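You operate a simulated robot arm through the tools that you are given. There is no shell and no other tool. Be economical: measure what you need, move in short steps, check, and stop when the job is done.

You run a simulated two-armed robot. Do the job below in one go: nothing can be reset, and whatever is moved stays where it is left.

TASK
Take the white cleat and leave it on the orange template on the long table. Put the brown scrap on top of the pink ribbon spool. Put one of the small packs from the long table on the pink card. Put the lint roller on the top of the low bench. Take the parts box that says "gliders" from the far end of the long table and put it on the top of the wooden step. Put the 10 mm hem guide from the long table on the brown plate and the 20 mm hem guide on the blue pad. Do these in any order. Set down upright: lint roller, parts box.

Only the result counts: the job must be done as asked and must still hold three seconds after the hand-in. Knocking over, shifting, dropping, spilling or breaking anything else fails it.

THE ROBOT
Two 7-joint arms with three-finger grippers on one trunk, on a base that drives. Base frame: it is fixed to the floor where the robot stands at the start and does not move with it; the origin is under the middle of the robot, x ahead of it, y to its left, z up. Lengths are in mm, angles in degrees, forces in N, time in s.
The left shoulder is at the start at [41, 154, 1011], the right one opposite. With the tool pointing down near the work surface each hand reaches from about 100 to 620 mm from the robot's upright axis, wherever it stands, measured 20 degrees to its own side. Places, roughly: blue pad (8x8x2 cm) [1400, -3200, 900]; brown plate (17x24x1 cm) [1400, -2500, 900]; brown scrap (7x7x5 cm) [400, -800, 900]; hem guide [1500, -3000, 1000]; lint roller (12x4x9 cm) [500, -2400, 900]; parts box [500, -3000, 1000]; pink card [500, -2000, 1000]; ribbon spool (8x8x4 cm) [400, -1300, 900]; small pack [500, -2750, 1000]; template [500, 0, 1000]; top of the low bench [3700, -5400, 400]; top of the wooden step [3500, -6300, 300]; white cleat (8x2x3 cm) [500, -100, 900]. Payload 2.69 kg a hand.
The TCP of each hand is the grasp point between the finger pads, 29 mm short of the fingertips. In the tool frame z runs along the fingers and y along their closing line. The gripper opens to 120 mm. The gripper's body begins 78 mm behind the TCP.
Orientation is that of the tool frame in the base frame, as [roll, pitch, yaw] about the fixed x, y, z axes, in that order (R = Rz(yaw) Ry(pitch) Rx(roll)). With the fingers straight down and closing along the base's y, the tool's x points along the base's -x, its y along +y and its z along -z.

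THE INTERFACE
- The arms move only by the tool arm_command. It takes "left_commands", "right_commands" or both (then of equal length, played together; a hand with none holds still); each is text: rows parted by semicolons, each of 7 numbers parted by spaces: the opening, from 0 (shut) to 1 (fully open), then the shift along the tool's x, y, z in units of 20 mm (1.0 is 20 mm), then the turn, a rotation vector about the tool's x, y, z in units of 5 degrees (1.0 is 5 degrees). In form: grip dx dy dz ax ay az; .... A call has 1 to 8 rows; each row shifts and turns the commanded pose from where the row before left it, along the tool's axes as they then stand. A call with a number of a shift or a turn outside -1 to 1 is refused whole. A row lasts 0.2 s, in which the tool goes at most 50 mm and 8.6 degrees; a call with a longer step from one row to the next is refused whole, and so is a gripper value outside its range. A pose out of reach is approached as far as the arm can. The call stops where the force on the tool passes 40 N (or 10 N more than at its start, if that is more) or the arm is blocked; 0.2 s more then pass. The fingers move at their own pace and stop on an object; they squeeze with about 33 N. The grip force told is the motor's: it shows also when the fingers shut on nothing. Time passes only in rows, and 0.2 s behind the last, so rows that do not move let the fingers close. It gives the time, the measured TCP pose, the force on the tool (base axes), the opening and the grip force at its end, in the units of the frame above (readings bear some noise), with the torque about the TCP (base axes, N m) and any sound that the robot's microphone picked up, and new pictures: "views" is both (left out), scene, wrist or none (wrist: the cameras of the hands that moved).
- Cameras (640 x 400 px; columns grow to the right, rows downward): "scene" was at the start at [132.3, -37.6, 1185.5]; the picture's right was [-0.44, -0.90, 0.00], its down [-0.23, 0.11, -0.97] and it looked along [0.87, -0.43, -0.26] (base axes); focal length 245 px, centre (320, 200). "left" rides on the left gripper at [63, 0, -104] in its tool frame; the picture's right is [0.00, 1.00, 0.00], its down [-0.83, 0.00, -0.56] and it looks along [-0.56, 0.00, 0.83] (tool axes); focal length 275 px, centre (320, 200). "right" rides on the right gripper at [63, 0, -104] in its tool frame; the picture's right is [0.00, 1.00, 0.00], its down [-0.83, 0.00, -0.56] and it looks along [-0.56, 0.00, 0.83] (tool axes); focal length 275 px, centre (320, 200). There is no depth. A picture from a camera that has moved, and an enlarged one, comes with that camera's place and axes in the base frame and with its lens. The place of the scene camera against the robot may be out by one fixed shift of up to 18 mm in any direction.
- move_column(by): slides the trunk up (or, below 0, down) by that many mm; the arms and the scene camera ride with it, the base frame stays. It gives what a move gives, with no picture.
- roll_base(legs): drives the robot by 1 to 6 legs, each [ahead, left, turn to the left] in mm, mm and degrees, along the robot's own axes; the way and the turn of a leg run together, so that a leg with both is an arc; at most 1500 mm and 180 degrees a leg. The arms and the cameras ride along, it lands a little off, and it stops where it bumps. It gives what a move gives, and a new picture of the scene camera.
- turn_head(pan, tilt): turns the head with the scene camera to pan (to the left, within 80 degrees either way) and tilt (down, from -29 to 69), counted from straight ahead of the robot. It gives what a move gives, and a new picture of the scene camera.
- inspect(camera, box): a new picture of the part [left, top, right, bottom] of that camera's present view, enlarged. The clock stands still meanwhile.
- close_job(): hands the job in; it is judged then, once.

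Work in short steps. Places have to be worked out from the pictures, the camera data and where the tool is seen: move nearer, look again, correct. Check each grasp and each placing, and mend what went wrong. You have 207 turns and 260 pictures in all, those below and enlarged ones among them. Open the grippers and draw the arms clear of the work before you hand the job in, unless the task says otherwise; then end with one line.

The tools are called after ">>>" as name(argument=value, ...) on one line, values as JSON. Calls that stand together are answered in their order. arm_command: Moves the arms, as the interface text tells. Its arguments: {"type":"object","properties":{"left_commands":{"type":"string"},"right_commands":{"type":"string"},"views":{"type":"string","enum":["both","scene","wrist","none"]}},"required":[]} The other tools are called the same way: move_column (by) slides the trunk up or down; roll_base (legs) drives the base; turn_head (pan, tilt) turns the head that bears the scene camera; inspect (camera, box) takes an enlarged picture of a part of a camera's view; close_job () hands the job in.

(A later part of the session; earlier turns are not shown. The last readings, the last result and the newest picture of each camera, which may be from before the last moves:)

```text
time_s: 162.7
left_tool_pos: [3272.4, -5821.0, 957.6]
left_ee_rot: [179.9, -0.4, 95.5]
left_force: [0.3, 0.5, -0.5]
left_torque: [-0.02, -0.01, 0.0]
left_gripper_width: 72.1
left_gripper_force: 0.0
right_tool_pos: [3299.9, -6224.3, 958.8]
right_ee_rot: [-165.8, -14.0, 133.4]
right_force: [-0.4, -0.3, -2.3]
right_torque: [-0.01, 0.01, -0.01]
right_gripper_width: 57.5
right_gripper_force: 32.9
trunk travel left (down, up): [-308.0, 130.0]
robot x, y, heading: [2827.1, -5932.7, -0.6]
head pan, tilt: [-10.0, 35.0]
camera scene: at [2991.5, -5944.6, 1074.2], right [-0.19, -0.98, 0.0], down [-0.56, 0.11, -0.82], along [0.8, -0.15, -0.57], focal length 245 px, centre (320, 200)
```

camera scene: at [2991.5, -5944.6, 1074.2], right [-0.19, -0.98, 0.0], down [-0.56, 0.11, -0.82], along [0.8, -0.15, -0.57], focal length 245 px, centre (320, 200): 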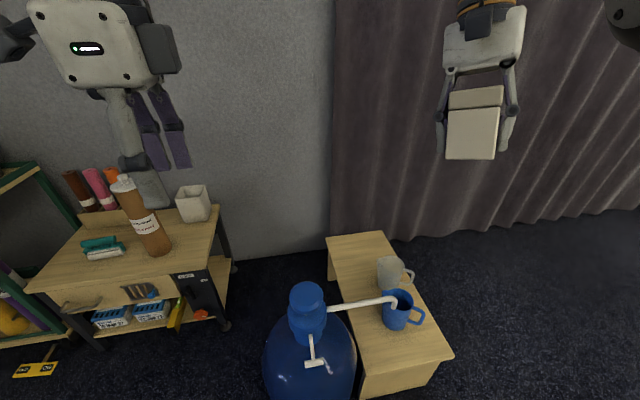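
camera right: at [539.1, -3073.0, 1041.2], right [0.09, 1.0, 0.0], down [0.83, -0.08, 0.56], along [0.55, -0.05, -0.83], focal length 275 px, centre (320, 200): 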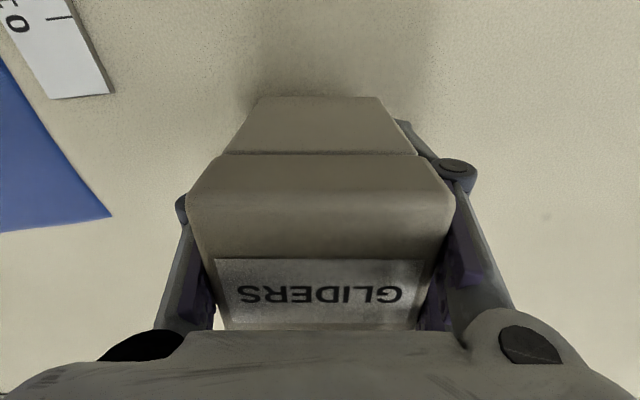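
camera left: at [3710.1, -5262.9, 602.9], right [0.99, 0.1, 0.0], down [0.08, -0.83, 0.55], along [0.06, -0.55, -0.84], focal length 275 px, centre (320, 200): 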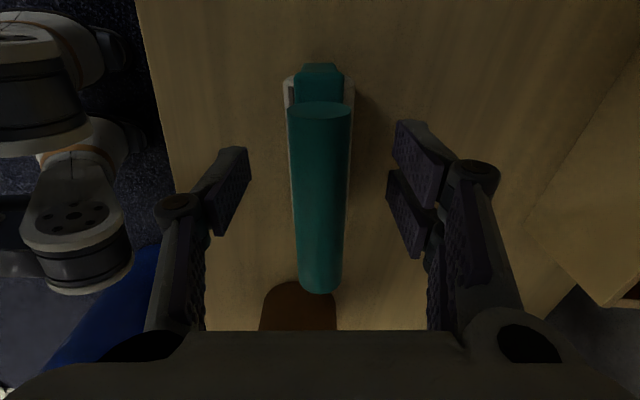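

The step top spans about x 3236–3762, y -6110..-6390, with cups at x<3520, so the far end around (3630,-6250) is free. I'll go round to its south side and face +y.

>>> roll_base(legs=[[0, -850, 0], [0, 0, 91], [0, -430, 0]])

>>> turn_head(pan=-15, tilt=40)

```text
time_s: 176.9
left_tool_pos: [3124.4, -6345.7, 958.2]
left_ee_rot: [179.9, -0.5, -173.9]
left_force: [-0.2, -0.3, -0.3]
left_torque: [-0.02, 0.03, 0.0]
left_gripper_width: 72.2
left_gripper_force: 0.1
right_tool_pos: [3525.1, -6314.7, 958.5]
right_ee_rot: [-165.8, -13.9, -136.1]
right_force: [0.8, -0.7, -2.0]
right_torque: [0.0, 0.01, 0.04]
right_gripper_width: 57.8
right_gripper_force: 33.1
trunk travel left (down, up): [-308.0, 130.0]
robot x, y, heading: [3234.7, -6793.6, 89.7]
head pan, tilt: [-10.0, 35.0]
camera scene: at [3238.7, -6608.6, 1074.2], right [0.98, -0.18, 0.0], down [-0.1, -0.56, -0.82], along [0.14, 0.81, -0.57], focal length 245 px, centre (320, 200)
```

scene: 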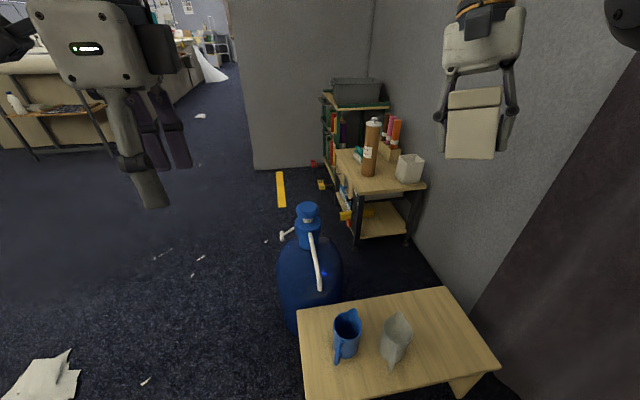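

```text
time_s: 177.6
left_tool_pos: [3123.5, -6347.2, 958.9]
left_ee_rot: [179.8, -0.4, -173.9]
left_force: [-0.7, 0.3, -0.2]
left_torque: [0.0, 0.01, 0.0]
left_gripper_width: 71.8
left_gripper_force: 0.1
right_tool_pos: [3525.4, -6315.0, 959.7]
right_ee_rot: [-165.8, -13.8, -136.1]
right_force: [0.1, 0.0, -2.8]
right_torque: [0.0, -0.04, -0.01]
right_gripper_width: 57.6
right_gripper_force: 32.6
trunk travel left (down, up): [-308.0, 130.0]
robot x, y, heading: [3238.0, -6788.3, 89.9]
head pan, tilt: [-15.0, 40.0]
camera scene: at [3245.2, -6613.3, 1066.7], right [0.97, -0.26, 0.0], down [-0.17, -0.62, -0.77], along [0.2, 0.74, -0.64], focal length 245 px, centre (320, 200)
```

scene: 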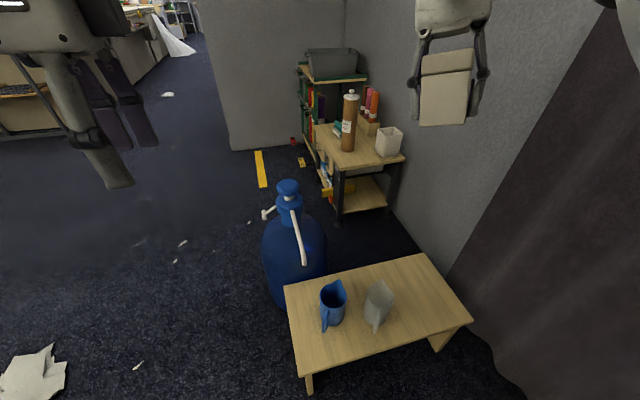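

Step corners are confirmed; the free area is x 3570–3770 and I'll target (3675,-6280). First I'll level the right hand, which is tilted about 20°, and shift the base.

>>> arm_command(right_commands="0.3 0 0 0 -0.7 -0.7 0; 0.3 0 0 0 -0.7 -0.7 0; 0.3 0 0 0 -0.7 -0.7 0; 0.3 0 0 0 -0.68 -0.68 0", views="none")

>>> roll_base(legs=[[20, -150, 0]])

>>> move_column(by=-300)

>>> turn_head(pan=-20, tilt=40)

```text
time_s: 178.6
left_tool_pos: [3122.2, -6346.4, 958.1]
left_ee_rot: [179.9, -0.5, -173.9]
left_force: [0.4, 0.2, -0.5]
left_torque: [0.01, 0.01, 0.0]
left_gripper_width: 72.2
left_gripper_force: 0.0
right_tool_pos: [3525.6, -6315.7, 958.7]
right_ee_rot: [179.9, 0.0, -134.3]
right_force: [0.4, 0.0, -2.6]
right_torque: [-0.03, -0.03, 0.01]
right_gripper_width: 57.6
right_gripper_force: 33.6
trunk travel left (down, up): [-308.0, 130.0]
robot x, y, heading: [3236.7, -6789.9, 90.0]
head pan, tilt: [-15.0, 40.0]
```

```text
time_s: 180.4
left_tool_pos: [3275.0, -6326.9, 959.0]
left_ee_rot: [179.9, -0.4, -173.8]
left_force: [-0.7, 0.6, 0.8]
left_torque: [-0.01, 0.05, 0.01]
left_gripper_width: 72.2
left_gripper_force: 0.0
right_tool_pos: [3678.8, -6295.9, 958.7]
right_ee_rot: [180.0, -0.1, -134.3]
right_force: [0.7, 0.1, -2.9]
right_torque: [-0.01, 0.0, 0.01]
right_gripper_width: 57.7
right_gripper_force: 32.7
trunk travel left (down, up): [-308.0, 130.0]
robot x, y, heading: [3388.1, -6770.8, 90.0]
head pan, tilt: [-15.0, 40.0]
camera scene: at [3397.7, -6593.6, 1066.7], right [0.97, -0.26, 0.0], down [-0.17, -0.62, -0.77], along [0.2, 0.74, -0.64], focal length 245 px, centre (320, 200)
```

scene: 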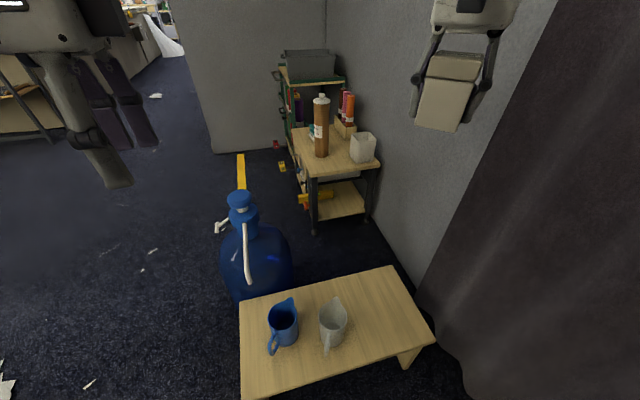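

```text
time_s: 183.4
left_tool_pos: [3275.3, -6326.9, 657.8]
left_ee_rot: [179.9, -0.5, -173.8]
left_force: [0.4, 0.0, -0.3]
left_torque: [-0.03, 0.0, 0.01]
left_gripper_width: 71.9
left_gripper_force: 0.1
right_tool_pos: [3676.6, -6239.8, 554.7]
right_ee_rot: [-169.7, -10.5, -135.3]
right_force: [0.5, 0.0, -2.5]
right_torque: [0.01, -0.02, 0.01]
right_gripper_width: 57.7
right_gripper_force: 32.5
trunk travel left (down, up): [-8.0, 430.0]
robot x, y, heading: [3390.0, -6769.2, 89.8]
head pan, tilt: [-15.0, 40.0]
```

```text
time_s: 184.0
left_tool_pos: [3274.8, -6325.7, 658.2]
left_ee_rot: [179.9, -0.4, -173.8]
left_force: [-0.7, 0.4, 0.6]
left_torque: [-0.03, -0.03, 0.0]
left_gripper_width: 72.0
left_gripper_force: 0.0
right_tool_pos: [3677.8, -6239.2, 553.8]
right_ee_rot: [-169.7, -10.6, -135.2]
right_force: [-0.7, 1.0, -2.7]
right_torque: [-0.01, -0.02, 0.01]
right_gripper_width: 58.0
right_gripper_force: 33.1
trunk travel left (down, up): [-8.0, 430.0]
robot x, y, heading: [3389.6, -6771.3, 89.9]
head pan, tilt: [-20.0, 40.0]
camera scene: at [3404.6, -6504.2, 754.4], right [0.94, -0.34, 0.0], down [-0.22, -0.6, -0.77], along [0.26, 0.72, -0.64], focal length 245 px, centre (320, 200)
```

scene: 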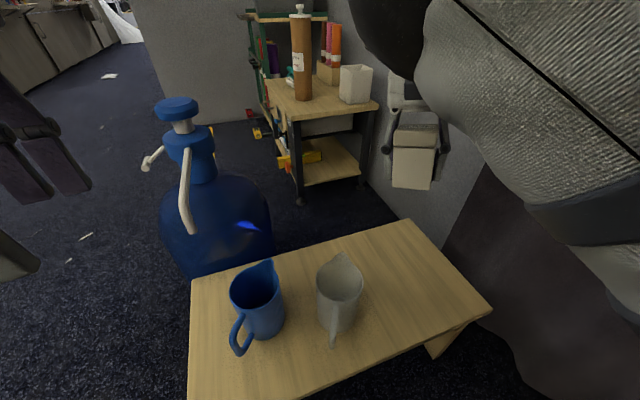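

The camera confirms the step at z≈300. I'll level the box, shift it to (3665,-6270) and start lowering.

>>> arm_command(right_commands="0.3 0 0 0 -0.68 -0.71 0; 0.3 0 0 0 -0.68 -0.71 0; 0.3 0 0 0 -0.68 -0.71 0; 0.3 0.8 -0.3 0 0 0 0; 0.3 0.8 -0.3 0.5 0 0 0; 0.3 0 0 0.9 0 0 0; 0.3 0 0 0.9 0 0 0; 0.3 0 0 0.9 0 0 0", views="both")

```text
time_s: 185.8
left_tool_pos: [3274.6, -6325.7, 657.8]
left_ee_rot: [180.0, -0.4, -173.8]
left_force: [-0.5, 0.1, 0.7]
left_torque: [0.02, 0.02, 0.02]
left_gripper_width: 71.7
left_gripper_force: 0.1
right_tool_pos: [3712.1, -6214.5, 489.4]
right_ee_rot: [-180.0, 0.1, -134.4]
right_force: [-0.5, 0.2, -2.1]
right_torque: [-0.01, 0.0, 0.0]
right_gripper_width: 57.9
right_gripper_force: 33.0
right hand out of reach, approached as far as the arm can: row 1, 2, 3, 4, 5
trunk travel left (down, up): [-8.0, 430.0]
robot x, y, heading: [3389.0, -6769.8, 89.9]
head pan, tilt: [-20.0, 40.0]
camera scene: at [3404.6, -6504.2, 754.4], right [0.94, -0.34, 0.0], down [-0.22, -0.6, -0.77], along [0.26, 0.72, -0.64], focal length 245 px, centre (320, 200)
camera right: at [3667.1, -6259.3, 592.5], right [-0.72, 0.69, 0.0], down [0.58, 0.6, 0.56], along [0.39, 0.4, -0.83], focal length 275 px, centre (320, 200)
```

scene: 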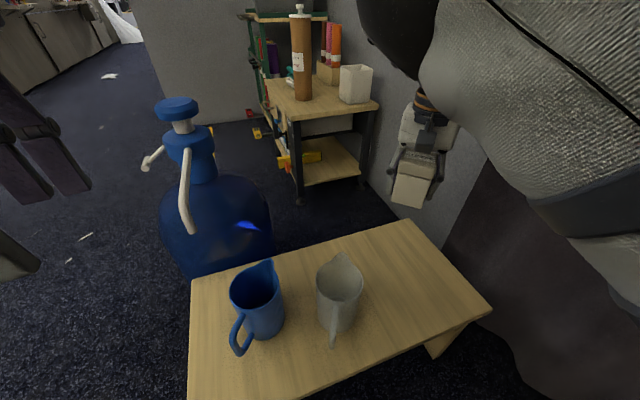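
right: 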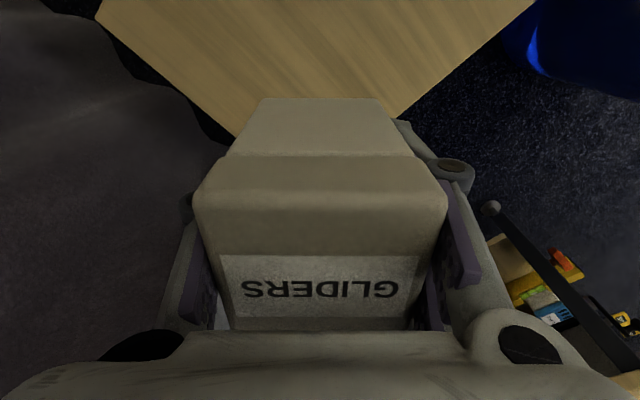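

Level now, but about 50 mm too far out. I'll pull back over the step and lower.

>>> arm_command(right_commands="0.3 0.8 -0.05 0 0 0 0; 0.3 0.8 -0.05 0 0 0 0; 0.3 0.8 -0.05 0 0 0 0; 0.3 0.8 -0.05 0 0 0 0; 0.3 0.8 -0.05 0 0 0 0; 0.3 0 0 0.8 0 0 0; 0.3 0 0 0.8 0 0 0; 0.3 0 0 0.8 0 0 0", views="both")

```text
time_s: 187.6
left_tool_pos: [3274.4, -6325.5, 658.2]
left_ee_rot: [179.8, -0.4, -173.7]
left_force: [-1.0, 0.1, 0.1]
left_torque: [0.0, 0.0, 0.02]
left_gripper_width: 72.1
left_gripper_force: 0.1
right_tool_pos: [3710.1, -6224.3, 431.2]
right_ee_rot: [180.0, 0.1, -134.3]
right_force: [-0.2, 0.9, -3.2]
right_torque: [0.0, 0.03, -0.02]
right_gripper_width: 57.6
right_gripper_force: 33.4
right hand out of reach, approached as far as the arm can: row 1, 2, 3, 4, 5
trunk travel left (down, up): [-8.0, 430.0]
robot x, y, heading: [3388.5, -6769.6, 89.7]
head pan, tilt: [-20.0, 40.0]
camera scene: at [3404.6, -6504.2, 754.4], right [0.94, -0.34, 0.0], down [-0.22, -0.6, -0.77], along [0.26, 0.72, -0.64], focal length 245 px, centre (320, 200)
camera right: at [3664.9, -6268.9, 535.7], right [-0.72, 0.69, 0.0], down [0.58, 0.6, 0.56], along [0.39, 0.4, -0.83], focal length 275 px, centre (320, 200)
```

scene: 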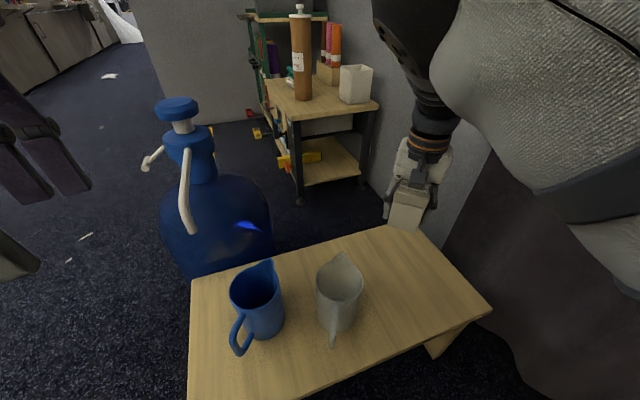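
right: 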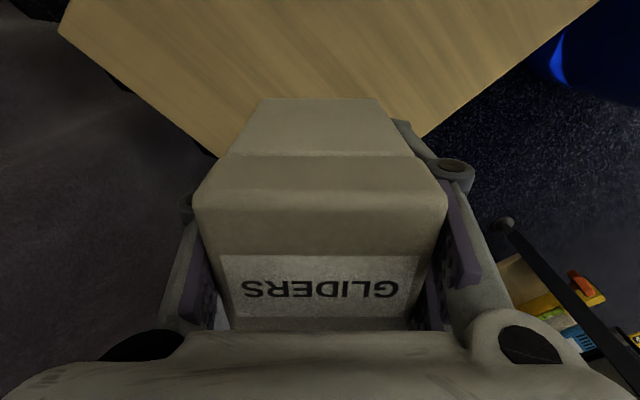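

The arm is at a joint limit when pulling back, so I'll move the base instead: 50 mm back and 45 mm left.

>>> roll_base(legs=[[-55, 42, 0]])

>>> arm_command(right_commands="0.3 0 0 0.7 0 0 0; 0.3 0 0 0.7 0 0 0", views="both")

```text
time_s: 188.7
left_tool_pos: [3233.0, -6381.7, 658.5]
left_ee_rot: [179.9, -0.4, -173.9]
left_force: [1.2, 0.5, 0.3]
left_torque: [-0.02, 0.03, 0.01]
left_gripper_width: 72.2
left_gripper_force: 0.0
right_tool_pos: [3668.5, -6278.9, 432.0]
right_ee_rot: [179.9, 0.1, -134.2]
right_force: [0.6, 1.1, -3.7]
right_torque: [0.01, 0.01, -0.02]
right_gripper_width: 57.8
right_gripper_force: 32.7
trunk travel left (down, up): [-8.0, 430.0]
robot x, y, heading: [3346.2, -6830.6, 89.9]
head pan, tilt: [-20.0, 40.0]
camera scene: at [3362.9, -6559.7, 754.4], right [0.94, -0.34, 0.0], down [-0.22, -0.6, -0.77], along [0.26, 0.72, -0.64], focal length 245 px, centre (320, 200)
```

scene: 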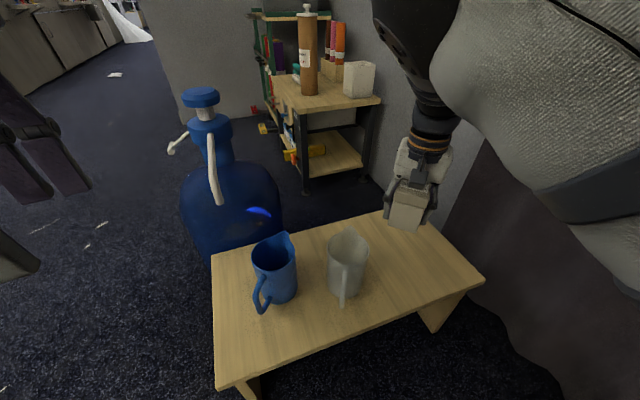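

```text
time_s: 189.2
left_tool_pos: [3233.7, -6381.2, 656.9]
left_ee_rot: [179.9, -0.5, -173.7]
left_force: [0.2, -0.4, 0.1]
left_torque: [-0.01, -0.02, -0.01]
left_gripper_width: 71.8
left_gripper_force: 0.0
right_tool_pos: [3666.4, -6277.8, 403.2]
right_ee_rot: [180.0, 0.1, -134.2]
right_force: [0.3, 0.1, -1.6]
right_torque: [0.03, 0.0, 0.02]
right_gripper_width: 57.6
right_gripper_force: 32.5
trunk travel left (down, up): [-8.0, 430.0]
robot x, y, heading: [3349.7, -6827.0, 90.1]
head pan, tilt: [-20.0, 40.0]
camera scene: at [3362.9, -6559.7, 754.4], right [0.94, -0.34, 0.0], down [-0.22, -0.6, -0.77], along [0.26, 0.72, -0.64], focal length 245 px, centre (320, 200)
camera right: at [3622.3, -6324.2, 507.6], right [-0.72, 0.69, 0.0], down [0.58, 0.6, 0.56], along [0.39, 0.4, -0.83], focal length 275 px, centre (320, 200)
```

scene: 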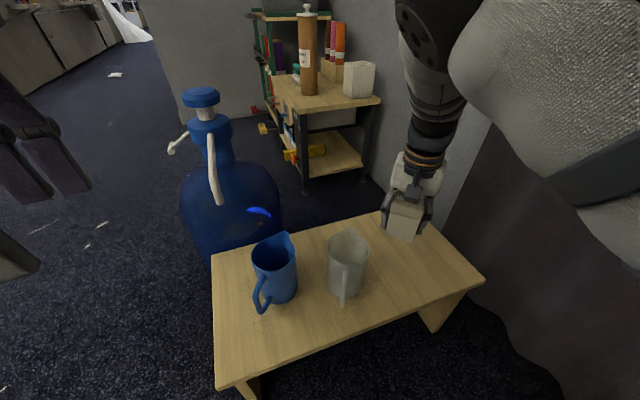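
right: 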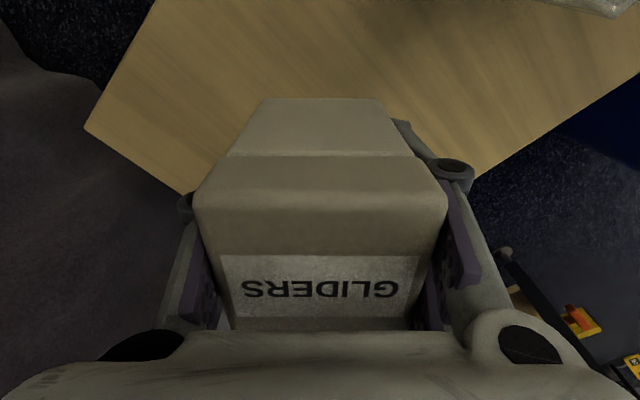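

The box is over the step with more than 100 mm margins. I'll lower it, slowing near z 335.

>>> arm_command(right_commands="0.3 0 0 0.7 0 0 0; 0.3 0 0 0.7 0 0 0; 0.3 0 0 0.6 0 0 0", views="none")

>>> arm_command(right_commands="0.3 0 0 0.2 0 0 0", views="none")

>>> arm_command(right_commands="0.3 0 0 0.1 0 0 0", views="scene")

```text
time_s: 190.1
left_tool_pos: [3232.7, -6381.9, 658.0]
left_ee_rot: [180.0, -0.4, -173.8]
left_force: [-0.8, 0.4, -1.3]
left_torque: [0.0, 0.0, 0.0]
left_gripper_width: 71.7
left_gripper_force: 0.0
right_tool_pos: [3667.3, -6280.8, 362.9]
right_ee_rot: [-179.9, 0.1, -134.2]
right_force: [-0.3, 0.5, -2.7]
right_torque: [0.0, -0.01, 0.01]
right_gripper_width: 57.6
right_gripper_force: 32.5
trunk travel left (down, up): [-8.0, 430.0]
robot x, y, heading: [3344.8, -6824.2, 89.8]
head pan, tilt: [-20.0, 40.0]
```

```text
time_s: 190.4
left_tool_pos: [3232.8, -6382.4, 658.4]
left_ee_rot: [179.9, -0.4, -173.7]
left_force: [0.1, 1.0, -1.4]
left_torque: [0.01, 0.03, 0.01]
left_gripper_width: 72.1
left_gripper_force: 0.1
right_tool_pos: [3666.7, -6280.2, 358.6]
right_ee_rot: [180.0, 0.1, -134.1]
right_force: [0.8, 0.1, -2.2]
right_torque: [-0.01, 0.01, 0.01]
right_gripper_width: 57.7
right_gripper_force: 33.3
trunk travel left (down, up): [-8.0, 430.0]
robot x, y, heading: [3345.6, -6828.0, 89.6]
head pan, tilt: [-20.0, 40.0]
```

```text
time_s: 190.8
left_tool_pos: [3232.8, -6381.3, 658.6]
left_ee_rot: [179.9, -0.4, -173.7]
left_force: [0.5, 0.5, 0.0]
left_torque: [0.03, 0.02, -0.02]
left_gripper_width: 72.1
left_gripper_force: 0.1
right_tool_pos: [3666.1, -6280.1, 357.4]
right_ee_rot: [-180.0, -0.1, -134.3]
right_force: [-0.6, -0.4, -2.5]
right_torque: [-0.02, 0.0, 0.0]
right_gripper_width: 57.5
right_gripper_force: 32.9
trunk travel left (down, up): [-8.0, 430.0]
robot x, y, heading: [3348.6, -6829.9, 89.9]
head pan, tilt: [-20.0, 40.0]
camera scene: at [3362.9, -6559.7, 754.4], right [0.94, -0.34, 0.0], down [-0.22, -0.6, -0.77], along [0.26, 0.72, -0.64], focal length 245 px, centre (320, 200)
```

scene: 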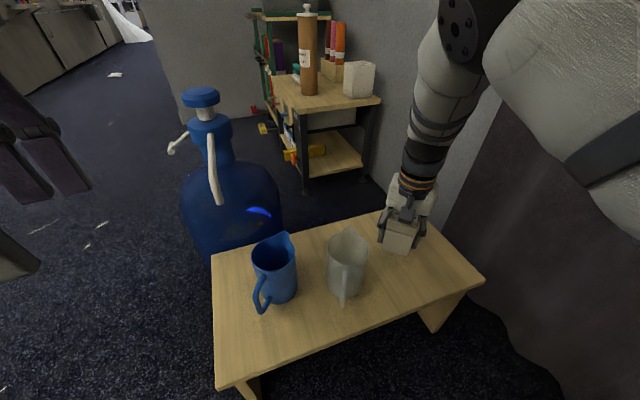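

Continue stepping down until contact.

>>> arm_command(right_commands="0.3 0 0 0.2 0 0 0; 0.3 0 0 0.2 0 0 0", views="none")

>>> arm_command(right_commands="0.3 0 0 0.2 0 0 0", views="none")

>>> arm_command(right_commands="0.3 0 0 0.15 0 0 0", views="none")

```text
time_s: 191.4
left_tool_pos: [3232.9, -6381.9, 658.1]
left_ee_rot: [179.8, -0.5, -173.8]
left_force: [-0.2, 0.8, 0.1]
left_torque: [0.03, 0.02, -0.01]
left_gripper_width: 71.9
left_gripper_force: 0.1
right_tool_pos: [3668.4, -6278.9, 349.5]
right_ee_rot: [-179.9, 0.1, -134.3]
right_force: [-0.1, 0.6, -2.8]
right_torque: [0.01, 0.01, 0.01]
right_gripper_width: 57.6
right_gripper_force: 33.5
trunk travel left (down, up): [-8.0, 430.0]
robot x, y, heading: [3345.0, -6830.2, 90.0]
head pan, tilt: [-20.0, 40.0]
```

```text
time_s: 191.8
left_tool_pos: [3231.9, -6382.3, 658.3]
left_ee_rot: [179.9, -0.4, -173.8]
left_force: [-0.3, -0.1, 0.7]
left_torque: [-0.04, 0.0, 0.01]
left_gripper_width: 71.9
left_gripper_force: 0.1
right_tool_pos: [3666.3, -6279.0, 345.5]
right_ee_rot: [-179.9, 0.1, -134.2]
right_force: [0.9, -0.9, -3.0]
right_torque: [0.03, 0.02, -0.01]
right_gripper_width: 57.3
right_gripper_force: 33.2
trunk travel left (down, up): [-8.0, 430.0]
robot x, y, heading: [3343.5, -6825.4, 89.9]
head pan, tilt: [-20.0, 40.0]
```

```text
time_s: 192.2
left_tool_pos: [3233.6, -6382.6, 658.4]
left_ee_rot: [179.9, -0.4, -173.8]
left_force: [-0.3, 0.2, 0.4]
left_torque: [-0.02, -0.05, -0.02]
left_gripper_width: 72.1
left_gripper_force: 0.1
right_tool_pos: [3666.8, -6279.3, 342.8]
right_ee_rot: [-180.0, 0.1, -134.2]
right_force: [0.0, 0.0, -2.4]
right_torque: [-0.01, -0.04, 0.01]
right_gripper_width: 57.4
right_gripper_force: 33.7
trunk travel left (down, up): [-8.0, 430.0]
robot x, y, heading: [3348.5, -6827.3, 90.0]
head pan, tilt: [-20.0, 40.0]
```

Still free at 343; I'll continue.

>>> arm_command(right_commands="0.3 0 0 0.15 0 0 0", views="none")

>>> arm_command(right_commands="0.3 0 0 0.15 0 0 0", views="none")

>>> arm_command(right_commands="0.3 0 0 0.15 0 0 0", views="scene")

```text
time_s: 192.7
left_tool_pos: [3233.3, -6382.5, 658.7]
left_ee_rot: [179.9, -0.4, -173.8]
left_force: [-1.1, 0.1, -0.4]
left_torque: [0.02, 0.03, -0.02]
left_gripper_width: 71.8
left_gripper_force: 0.1
right_tool_pos: [3667.5, -6280.2, 339.5]
right_ee_rot: [-180.0, 0.1, -134.2]
right_force: [0.7, -0.4, -3.2]
right_torque: [-0.01, 0.0, 0.0]
right_gripper_width: 58.0
right_gripper_force: 33.0
trunk travel left (down, up): [-8.0, 430.0]
robot x, y, heading: [3348.7, -6821.6, 90.1]
head pan, tilt: [-20.0, 40.0]
```

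```text
time_s: 193.1
left_tool_pos: [3233.7, -6382.6, 659.6]
left_ee_rot: [179.9, -0.4, -173.7]
left_force: [-0.3, 0.1, -0.4]
left_torque: [0.01, 0.04, -0.02]
left_gripper_width: 71.9
left_gripper_force: 0.1
right_tool_pos: [3667.6, -6279.1, 336.4]
right_ee_rot: [-180.0, 0.0, -134.2]
right_force: [-0.1, -0.8, -2.3]
right_torque: [0.0, 0.03, 0.01]
right_gripper_width: 57.7
right_gripper_force: 32.7
trunk travel left (down, up): [-8.0, 430.0]
robot x, y, heading: [3347.1, -6827.6, 89.9]
head pan, tilt: [-20.0, 40.0]
```

```text
time_s: 193.4
left_tool_pos: [3233.1, -6383.3, 658.9]
left_ee_rot: [180.0, -0.5, -173.8]
left_force: [0.9, -0.2, -0.2]
left_torque: [-0.02, 0.02, -0.02]
left_gripper_width: 71.9
left_gripper_force: 0.0
right_tool_pos: [3667.3, -6278.8, 333.1]
right_ee_rot: [180.0, 0.1, -134.2]
right_force: [0.7, 0.6, -2.2]
right_torque: [-0.01, 0.0, -0.01]
right_gripper_width: 57.7
right_gripper_force: 33.1
trunk travel left (down, up): [-8.0, 430.0]
robot x, y, heading: [3347.5, -6827.2, 89.7]
head pan, tilt: [-20.0, 40.0]
camera scene: at [3362.9, -6559.7, 754.4], right [0.94, -0.34, 0.0], down [-0.22, -0.6, -0.77], along [0.26, 0.72, -0.64], focal length 245 px, centre (320, 200)
```

scene: 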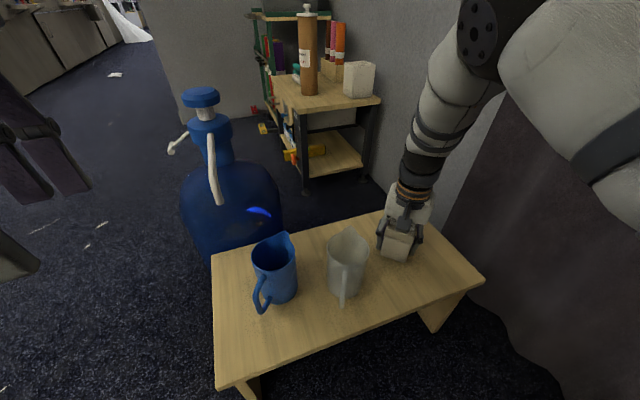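

Continue lowering.

>>> arm_command(right_commands="0.3 0 0 0.15 0 0 0", views="none")

>>> arm_command(right_commands="0.3 0 0 0.15 0 0 0", views="none")

>>> arm_command(right_commands="0.3 0 0 0.15 0 0 0", views="none")

>>> arm_command(right_commands="0.3 0 0 0.15 0 0 0", views="none")

```text
time_s: 193.8
left_tool_pos: [3232.0, -6382.2, 658.0]
left_ee_rot: [180.0, -0.3, -173.6]
left_force: [-1.0, 0.3, -0.5]
left_torque: [0.02, -0.01, -0.03]
left_gripper_width: 72.0
left_gripper_force: 0.1
right_tool_pos: [3667.0, -6278.6, 330.6]
right_ee_rot: [180.0, 0.1, -134.2]
right_force: [0.7, 0.1, -2.4]
right_torque: [0.01, 0.0, 0.0]
right_gripper_width: 57.4
right_gripper_force: 33.0
trunk travel left (down, up): [-8.0, 430.0]
robot x, y, heading: [3346.9, -6826.1, 89.9]
head pan, tilt: [-20.0, 40.0]
```

```text
time_s: 194.2
left_tool_pos: [3233.2, -6382.2, 658.8]
left_ee_rot: [179.9, -0.3, -173.8]
left_force: [-0.3, -0.4, -0.2]
left_torque: [-0.03, 0.03, -0.03]
left_gripper_width: 71.9
left_gripper_force: 0.0
right_tool_pos: [3667.1, -6278.1, 328.8]
right_ee_rot: [180.0, 0.1, -134.2]
right_force: [0.0, 0.1, -2.0]
right_torque: [-0.02, 0.02, -0.01]
right_gripper_width: 57.4
right_gripper_force: 33.6
trunk travel left (down, up): [-8.0, 430.0]
robot x, y, heading: [3347.9, -6828.8, 90.1]
head pan, tilt: [-20.0, 40.0]
```

```text
time_s: 194.7
left_tool_pos: [3233.9, -6381.7, 658.2]
left_ee_rot: [179.9, -0.4, -173.8]
left_force: [-0.1, -0.1, -0.4]
left_torque: [0.03, 0.04, -0.02]
left_gripper_width: 72.2
left_gripper_force: 0.0
right_tool_pos: [3668.6, -6278.6, 324.6]
right_ee_rot: [179.9, 0.1, -134.2]
right_force: [-0.1, 0.6, -3.0]
right_torque: [0.0, -0.01, -0.01]
right_gripper_width: 57.5
right_gripper_force: 32.8
trunk travel left (down, up): [-8.0, 430.0]
robot x, y, heading: [3348.6, -6826.9, 90.1]
head pan, tilt: [-20.0, 40.0]
```

```text
time_s: 195.1
left_tool_pos: [3232.1, -6382.5, 658.3]
left_ee_rot: [179.9, -0.4, -173.6]
left_force: [-1.0, 0.2, -0.1]
left_torque: [-0.03, 0.05, -0.01]
left_gripper_width: 72.0
left_gripper_force: 0.0
right_tool_pos: [3667.5, -6278.5, 322.8]
right_ee_rot: [180.0, 0.0, -134.2]
right_force: [-1.2, -0.2, -2.0]
right_torque: [-0.03, 0.05, 0.01]
right_gripper_width: 57.5
right_gripper_force: 33.0
trunk travel left (down, up): [-8.0, 430.0]
robot x, y, heading: [3343.9, -6827.8, 89.9]
head pan, tilt: [-20.0, 40.0]
```

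Step lower in triples of 3 mm.

>>> arm_command(right_commands="0.3 0 0 0.15 0 0 0; 0.3 0 0 0.15 0 0 0", views="none")

>>> arm_command(right_commands="0.3 0 0 0.15 0 0 0; 0.3 0 0 0.15 0 0 0", views="scene")

```text
time_s: 195.7
left_tool_pos: [3232.9, -6381.9, 657.7]
left_ee_rot: [180.0, -0.4, -173.9]
left_force: [0.6, 0.4, 1.0]
left_torque: [-0.01, 0.0, -0.01]
left_gripper_width: 72.0
left_gripper_force: 0.2
right_tool_pos: [3667.5, -6279.4, 316.9]
right_ee_rot: [-180.0, 0.0, -134.2]
right_force: [-1.5, -1.6, 4.4]
right_torque: [-0.04, -0.18, -0.01]
right_gripper_width: 57.7
right_gripper_force: 32.9
trunk travel left (down, up): [-8.0, 430.0]
robot x, y, heading: [3346.5, -6824.0, 90.2]
head pan, tilt: [-20.0, 40.0]
```

```text
time_s: 196.2
left_tool_pos: [3232.2, -6383.8, 660.1]
left_ee_rot: [179.8, -0.3, -173.7]
left_force: [-0.6, 0.2, -0.1]
left_torque: [0.0, 0.0, -0.04]
left_gripper_width: 71.9
left_gripper_force: 0.1
right_tool_pos: [3667.7, -6278.2, 316.1]
right_ee_rot: [179.7, 0.3, -134.1]
right_force: [-4.3, -7.2, 23.9]
right_torque: [-0.2, -0.79, -0.34]
right_gripper_width: 57.7
right_gripper_force: 32.8
trunk travel left (down, up): [-8.0, 430.0]
robot x, y, heading: [3347.3, -6825.8, 89.6]
head pan, tilt: [-20.0, 40.0]
stopped in row 2 (right hand): the force on the tool passed its limit at 45 N (the readings are from after the stop); the commanded pose is now the measured one
camera scene: at [3361.9, -6561.4, 755.0], right [0.94, -0.34, 0.0], down [-0.22, -0.6, -0.77], along [0.26, 0.72, -0.64], focal length 245 px, centre (320, 200)
```

scene: 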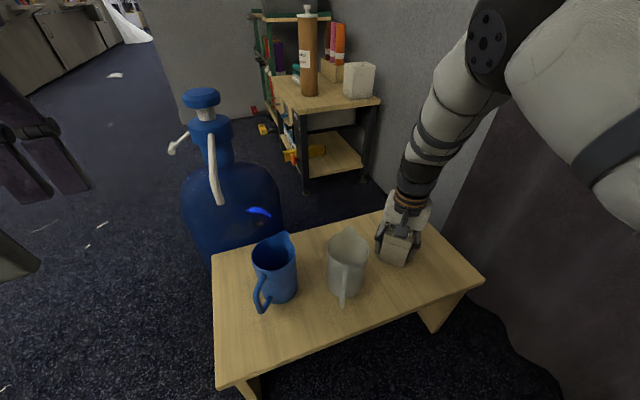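

Contact on the step. I'll ease up, open slightly and rise straight.

>>> arm_command(right_commands="0.3 0 0 -0.1 0 0 0; 0.55 0 0 0 0 0 0; 0.68 0 0 0 0 0 0; 0.68 0 0 0 0 0 0; 0.68 0 0 -0.8 0 0 0; 0.68 0 0 -0.9 0 0 0; 0.68 0 0 -0.9 0 0 0; 0.68 0 0 -0.9 0 0 0", views="both")

```text
time_s: 198.0
left_tool_pos: [3232.8, -6382.4, 659.0]
left_ee_rot: [179.9, -0.4, -173.7]
left_force: [-0.7, -0.5, 0.1]
left_torque: [-0.02, 0.03, -0.02]
left_gripper_width: 71.9
left_gripper_force: 0.0
right_tool_pos: [3668.9, -6278.7, 388.3]
right_ee_rot: [179.7, 0.3, -134.2]
right_force: [0.6, -0.5, 0.0]
right_torque: [0.0, 0.02, 0.0]
right_gripper_width: 81.7
right_gripper_force: 0.1
trunk travel left (down, up): [-8.0, 430.0]
robot x, y, heading: [3347.9, -6827.7, 90.4]
head pan, tilt: [-20.0, 40.0]
camera scene: at [3362.8, -6560.0, 754.5], right [0.94, -0.34, 0.0], down [-0.22, -0.6, -0.77], along [0.26, 0.72, -0.64], focal length 245 px, centre (320, 200)
camera right: at [3623.4, -6323.7, 491.3], right [-0.72, 0.69, 0.0], down [0.58, 0.6, 0.56], along [0.39, 0.4, -0.83], focal length 275 px, centre (320, 200)
```

scene: 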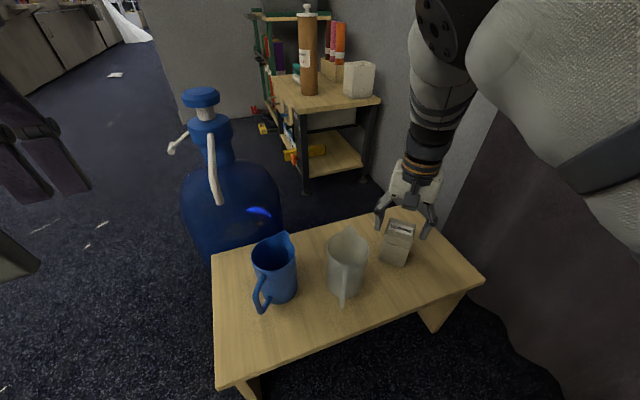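
right: 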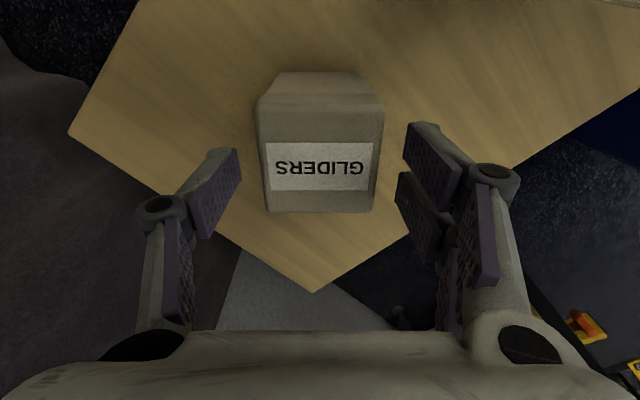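

The parts box stands upright on the step. I'll rise, lift the trunk and leave toward the far side of the long table.

>>> arm_command(right_commands="0.7 0 0 -1 0 0 0; 0.7 0 0 -1 0 0 0; 0.7 0 0 -1 0 0 0; 0.7 0 0 -1 0 0 0; 0.7 0 0 -1 0 0 0; 0.7 0 0 -1 0 0 0", views="none")

>>> move_column(by=378)

>>> roll_base(legs=[[0, 600, 0], [1400, 0, 0], [850, 0, 0]])

>>> turn_head(pan=20, tilt=15)

```text
time_s: 199.4
left_tool_pos: [3233.6, -6383.1, 657.8]
left_ee_rot: [179.9, -0.5, -173.8]
left_force: [-0.6, 0.1, -0.1]
left_torque: [0.02, 0.0, -0.02]
left_gripper_width: 72.1
left_gripper_force: 0.0
right_tool_pos: [3672.1, -6276.9, 504.8]
right_ee_rot: [179.9, -0.1, -134.2]
right_force: [-1.0, -0.1, -0.6]
right_torque: [-0.03, -0.04, 0.0]
right_gripper_width: 84.0
right_gripper_force: 0.0
right hand out of reach, approached as far as the arm can: row 6
trunk travel left (down, up): [-8.0, 430.0]
robot x, y, heading: [3346.0, -6826.9, 90.2]
head pan, tilt: [-20.0, 40.0]
```

```text
time_s: 203.0
left_tool_pos: [3233.1, -6382.8, 1035.4]
left_ee_rot: [179.9, -0.4, -173.9]
left_force: [0.0, -0.3, 0.0]
left_torque: [0.02, 0.01, 0.01]
left_gripper_width: 72.0
left_gripper_force: 0.1
right_tool_pos: [3671.2, -6274.8, 882.6]
right_ee_rot: [179.8, 0.2, -134.2]
right_force: [0.9, 0.5, 0.0]
right_torque: [0.0, 0.01, 0.0]
right_gripper_width: 83.8
right_gripper_force: 0.2
trunk travel left (down, up): [-386.0, 52.0]
robot x, y, heading: [3347.7, -6826.8, 89.9]
head pan, tilt: [-20.0, 40.0]
```

```text
time_s: 216.6
left_tool_pos: [2598.7, -4684.8, 1035.9]
left_ee_rot: [179.8, -0.3, -172.3]
left_force: [-0.5, 0.7, 0.4]
left_torque: [0.01, -0.01, 0.01]
left_gripper_width: 72.2
left_gripper_force: 0.1
right_tool_pos: [3033.2, -4577.6, 884.7]
right_ee_rot: [-178.8, -1.7, -133.3]
right_force: [-7.1, -20.6, 8.3]
right_torque: [3.04, -1.02, -0.12]
right_gripper_width: 84.0
right_gripper_force: 0.0
trunk travel left (down, up): [-386.0, 52.0]
robot x, y, heading: [2724.7, -5123.1, 91.7]
head pan, tilt: [-20.0, 40.0]
stopped in leg 3: the force on the tool passed its limit at 232 N (the readings are from after the stop); the commanded pose is now the measured one
camera scene: at [2735.7, -4985.7, 1155.9], right [0.95, -0.32, 0.0], down [-0.2, -0.61, -0.77], along [0.25, 0.73, -0.64], focal length 245 px, centre (320, 200)
```

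scene: 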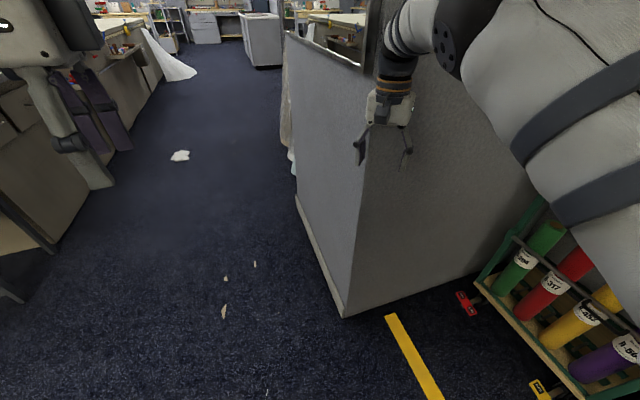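

```text
time_s: 217.7
left_tool_pos: [2597.0, -4684.5, 1037.3]
left_ee_rot: [179.8, -0.4, -172.2]
left_force: [0.9, -0.8, -0.3]
left_torque: [0.01, -0.03, -0.03]
left_gripper_width: 71.9
left_gripper_force: 0.0
right_tool_pos: [3033.0, -4577.1, 885.3]
right_ee_rot: [-178.8, -1.6, -133.4]
right_force: [-8.8, -26.2, 10.5]
right_torque: [3.72, -1.2, -0.13]
right_gripper_width: 83.9
right_gripper_force: 0.2
trunk travel left (down, up): [-386.0, 52.0]
robot x, y, heading: [2725.2, -5122.7, 91.2]
head pan, tilt: [20.0, 15.0]
camera scene: at [2674.3, -4979.7, 1195.5], right [0.93, 0.36, 0.0], down [0.1, -0.24, -0.97], along [-0.35, 0.9, -0.26], focal length 245 px, centre (320, 200)
```

scene: 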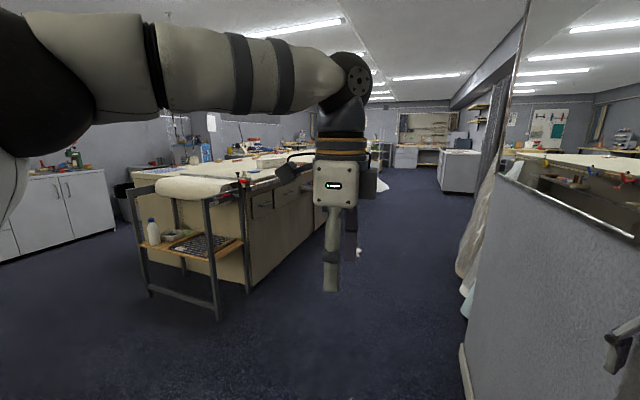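

The right hand bumped a fixed partition corner. I'll back off and enter the aisle between the table and partition, keeping x≈2150 to avoid chips on the floor.

>>> roll_base(legs=[[-80, 0, 0], [0, 560, -1.3], [1450, 0, 0]])

>>> turn_head(pan=35, tilt=25)

```text
time_s: 229.8
left_tool_pos: [2046.2, -3342.4, 1034.2]
left_ee_rot: [180.0, -0.4, -173.5]
left_force: [0.3, 0.8, 1.0]
left_torque: [-0.01, -0.02, 0.01]
left_gripper_width: 71.9
left_gripper_force: 0.0
right_tool_pos: [2482.2, -3245.7, 882.3]
right_ee_rot: [-178.7, -1.9, -134.7]
right_force: [0.2, 0.1, 0.0]
right_torque: [0.01, 0.05, -0.01]
right_gripper_width: 84.1
right_gripper_force: 0.0
trunk travel left (down, up): [-386.0, 52.0]
robot x, y, heading: [2164.0, -3786.3, 90.0]
head pan, tilt: [20.0, 15.0]
camera scene: at [2115.7, -3638.7, 1195.0], right [0.94, 0.34, 0.0], down [0.09, -0.24, -0.97], along [-0.33, 0.91, -0.26], focal length 245 px, centre (320, 200)
```

scene: 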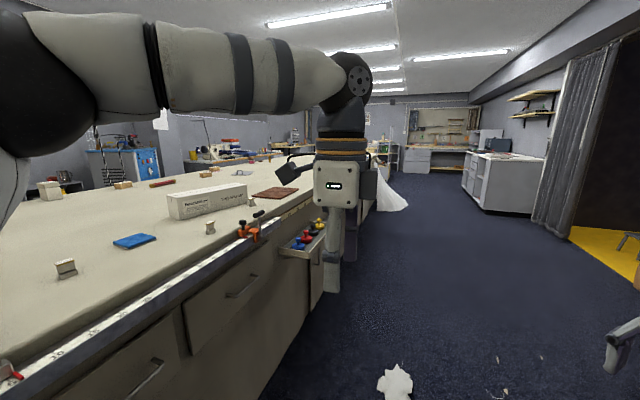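

```text
time_s: 230.6
left_tool_pos: [2046.5, -3342.3, 1034.7]
left_ee_rot: [-179.9, -0.4, -173.5]
left_force: [-0.4, -0.3, -0.1]
left_torque: [-0.01, 0.04, -0.03]
left_gripper_width: 72.1
left_gripper_force: 0.0
right_tool_pos: [2484.2, -3245.1, 882.9]
right_ee_rot: [-178.8, -1.9, -134.5]
right_force: [0.1, 0.1, 0.2]
right_torque: [-0.01, 0.0, -0.03]
right_gripper_width: 84.0
right_gripper_force: 0.0
trunk travel left (down, up): [-386.0, 52.0]
robot x, y, heading: [2160.3, -3786.2, 90.2]
head pan, tilt: [35.0, 25.0]
camera scene: at [2094.9, -3651.2, 1178.8], right [0.82, 0.58, 0.0], down [0.24, -0.35, -0.91], along [-0.52, 0.74, -0.42], focal length 245 px, centre (320, 200)
```

scene: 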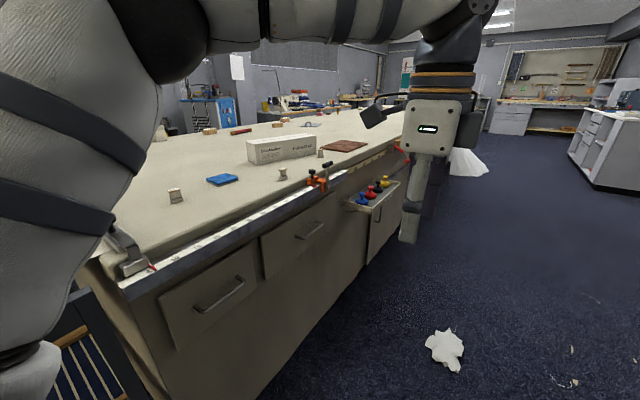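

Three small metal guides are visible on the far side: near (1389,-3372), (1515,-3056) and (1437,-2713). I'll zoom in to read them.

>>> inspect(camera="scene", box=[150, 160, 300, 215])

>>> inspect(camera="scene", box=[260, 130, 390, 220])

```text
4.27 times, centred on (225, 188) of scene
camera zoom: at [2094.9, -3651.2, 1178.8], right [0.82, 0.58, 0.0], down [0.24, -0.35, -0.91], along [-0.52, 0.74, -0.42], focal length 1045 px, centre (725, 253)
```

zoom: 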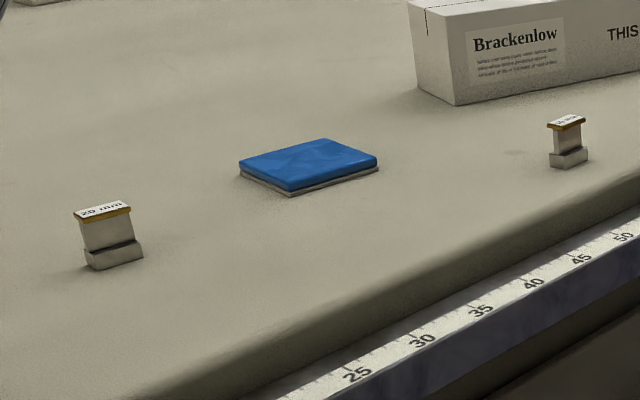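

```text
4.44 times, centred on (325, 175) of scene
camera zoom: at [2094.9, -3651.2, 1178.8], right [0.82, 0.58, 0.0], down [0.24, -0.35, -0.91], along [-0.52, 0.74, -0.42], focal length 1088 px, centre (298, 311)
```

zoom: 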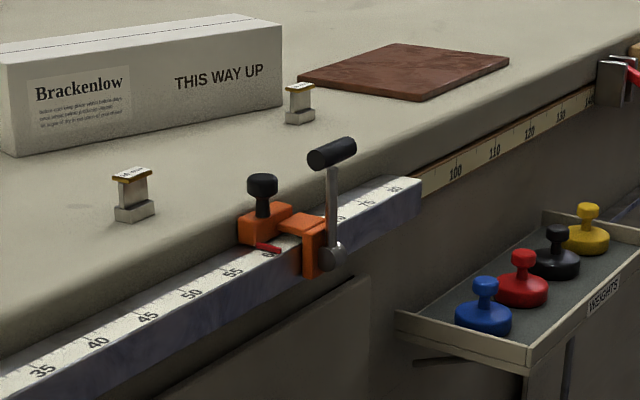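

The left-most guide is the 20 mm one. I'll raise the right hand, then position the robot at about (1960,-3240), heading 165, facing the far side of the table.

>>> arm_command(left_commands="1 0.2 0 -0.5 0 0 0; 1 0.2 0 -0.5 0 0 0; 1 0.2 0 -0.5 0 0 0; 1 0.2 0 -0.5 0 0 0; 1 0.2 0 -0.5 0 0 0; 1 0 0 0 0 0 0; 1 0 0 0 0 0 0; 1 0 0 0 0 0 0", right_commands="1 0.7 0 -1 0 0 0; 1 0.7 0 -1 0 0 0; 1 0.7 0 -1 0 0 0; 1 0.7 0 -1 0 0 0; 1 0.7 0 -1 0 0 0; 1 0.7 0 -1 0 0 0; 1 0.7 0 -1 0 0 0; 1 0.7 0 -1 0 0 0", views="none")

>>> roll_base(legs=[[546, 0, 0], [0, 0, 75]])

>>> turn_head(pan=5, tilt=40)

```text
time_s: 232.4
left_tool_pos: [2025.0, -3344.3, 1085.2]
left_ee_rot: [180.0, -0.3, -173.5]
left_force: [0.6, 0.1, 1.0]
left_torque: [-0.03, -0.02, 0.02]
left_gripper_width: 119.9
left_gripper_force: 0.1
right_tool_pos: [2406.3, -3319.9, 1046.6]
right_ee_rot: [-178.8, -1.9, -134.5]
right_force: [0.2, 0.6, 0.1]
right_torque: [0.0, -0.01, 0.0]
right_gripper_width: 120.0
right_gripper_force: 0.1
trunk travel left (down, up): [-386.0, 52.0]
robot x, y, heading: [2160.3, -3787.0, 90.1]
head pan, tilt: [35.0, 25.0]
```

```text
time_s: 238.7
left_tool_pos: [1698.6, -3245.0, 1084.4]
left_ee_rot: [-180.0, -0.4, -99.9]
left_force: [0.3, -0.1, -0.4]
left_torque: [-0.03, -0.01, 0.0]
left_gripper_width: 119.9
left_gripper_force: 0.1
right_tool_pos: [1781.3, -2873.5, 1045.0]
right_ee_rot: [-178.8, -1.9, -61.0]
right_force: [1.2, -0.8, -0.2]
right_torque: [0.0, -0.01, 0.01]
right_gripper_width: 119.9
right_gripper_force: 0.1
trunk travel left (down, up): [-386.0, 52.0]
robot x, y, heading: [2160.5, -3236.3, 163.7]
head pan, tilt: [35.0, 25.0]
camera scene: at [2005.5, -3250.8, 1178.8], right [-0.32, 0.95, 0.0], down [0.4, 0.14, -0.91], along [-0.86, -0.29, -0.42], focal length 245 px, centre (320, 200)
```

scene: 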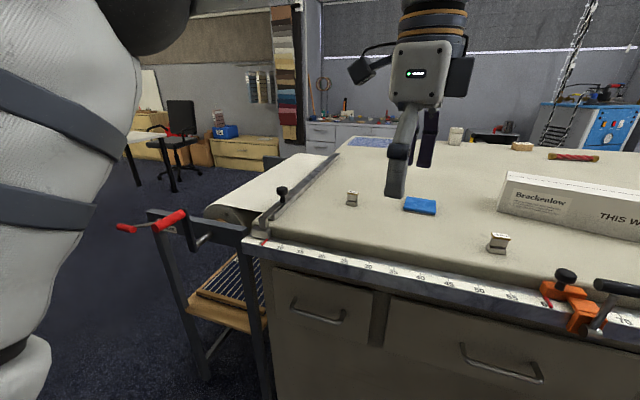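

```text
time_s: 239.7
left_tool_pos: [1697.9, -3246.5, 1085.2]
left_ee_rot: [179.9, -0.5, -99.9]
left_force: [-0.1, 0.2, 0.2]
left_torque: [0.0, 0.0, 0.03]
left_gripper_width: 120.1
left_gripper_force: 0.0
right_tool_pos: [1781.3, -2873.3, 1045.3]
right_ee_rot: [-178.8, -1.8, -61.0]
right_force: [0.1, 0.0, 0.1]
right_torque: [-0.02, -0.04, 0.0]
right_gripper_width: 120.0
right_gripper_force: 0.0
trunk travel left (down, up): [-386.0, 52.0]
robot x, y, heading: [2159.9, -3241.5, 163.6]
head pan, tilt: [5.0, 40.0]
camera scene: at [2009.4, -3204.6, 1155.5], right [0.2, 0.98, 0.0], down [0.63, -0.13, -0.77], along [-0.75, 0.15, -0.64], focal length 245 px, centre (320, 200)
```

scene: 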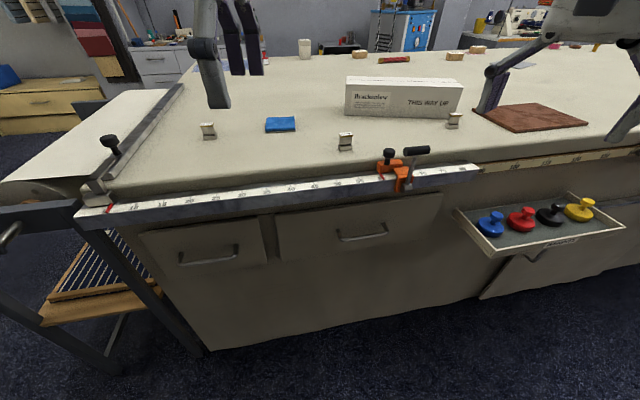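

From here I can try reading the other two guides.

>>> inspect(camera="scene", box=[325, 125, 365, 155])

>>> inspect(camera="scene", box=[435, 105, 475, 135])

>>> inspect(camera="scene", box=[190, 110, 310, 150])

```text
13.33 times, centred on (345, 140) of scene
camera zoom: at [2009.4, -3204.6, 1155.5], right [0.2, 0.98, 0.0], down [0.63, -0.13, -0.77], along [-0.75, 0.15, -0.64], focal length 3265 px, centre (-13, 1000)
```

zoom: 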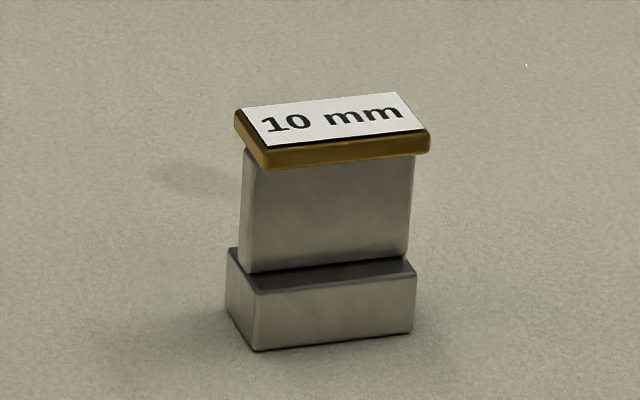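

```text
13.33 times, centred on (455, 120) of scene
camera zoom: at [2009.4, -3204.6, 1155.5], right [0.2, 0.98, 0.0], down [0.63, -0.13, -0.77], along [-0.75, 0.15, -0.64], focal length 3265 px, centre (-1480, 1267)
```

zoom: 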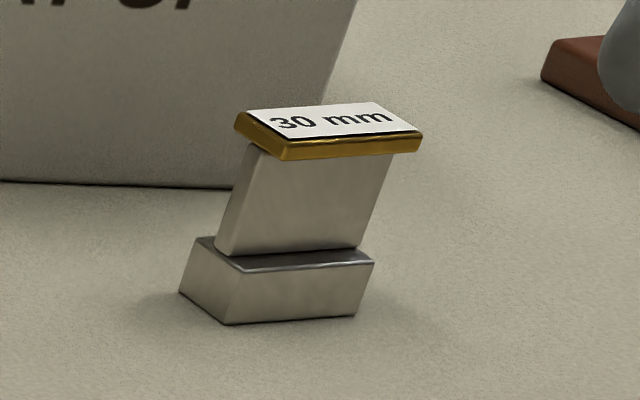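

```text
5.33 times, centred on (250, 130) of scene
camera zoom: at [2009.4, -3204.6, 1155.5], right [0.2, 0.98, 0.0], down [0.63, -0.13, -0.77], along [-0.75, 0.15, -0.64], focal length 1306 px, centre (693, 573)
```

zoom: 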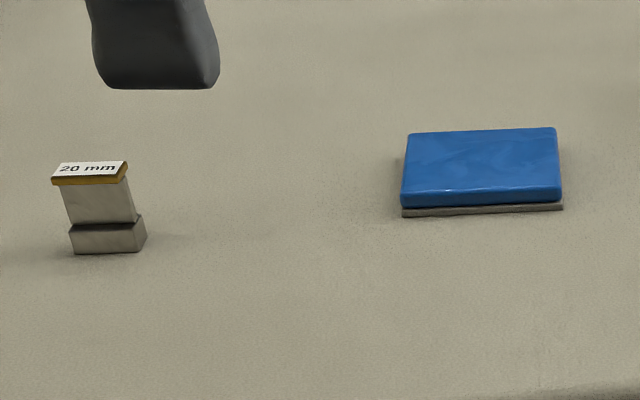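

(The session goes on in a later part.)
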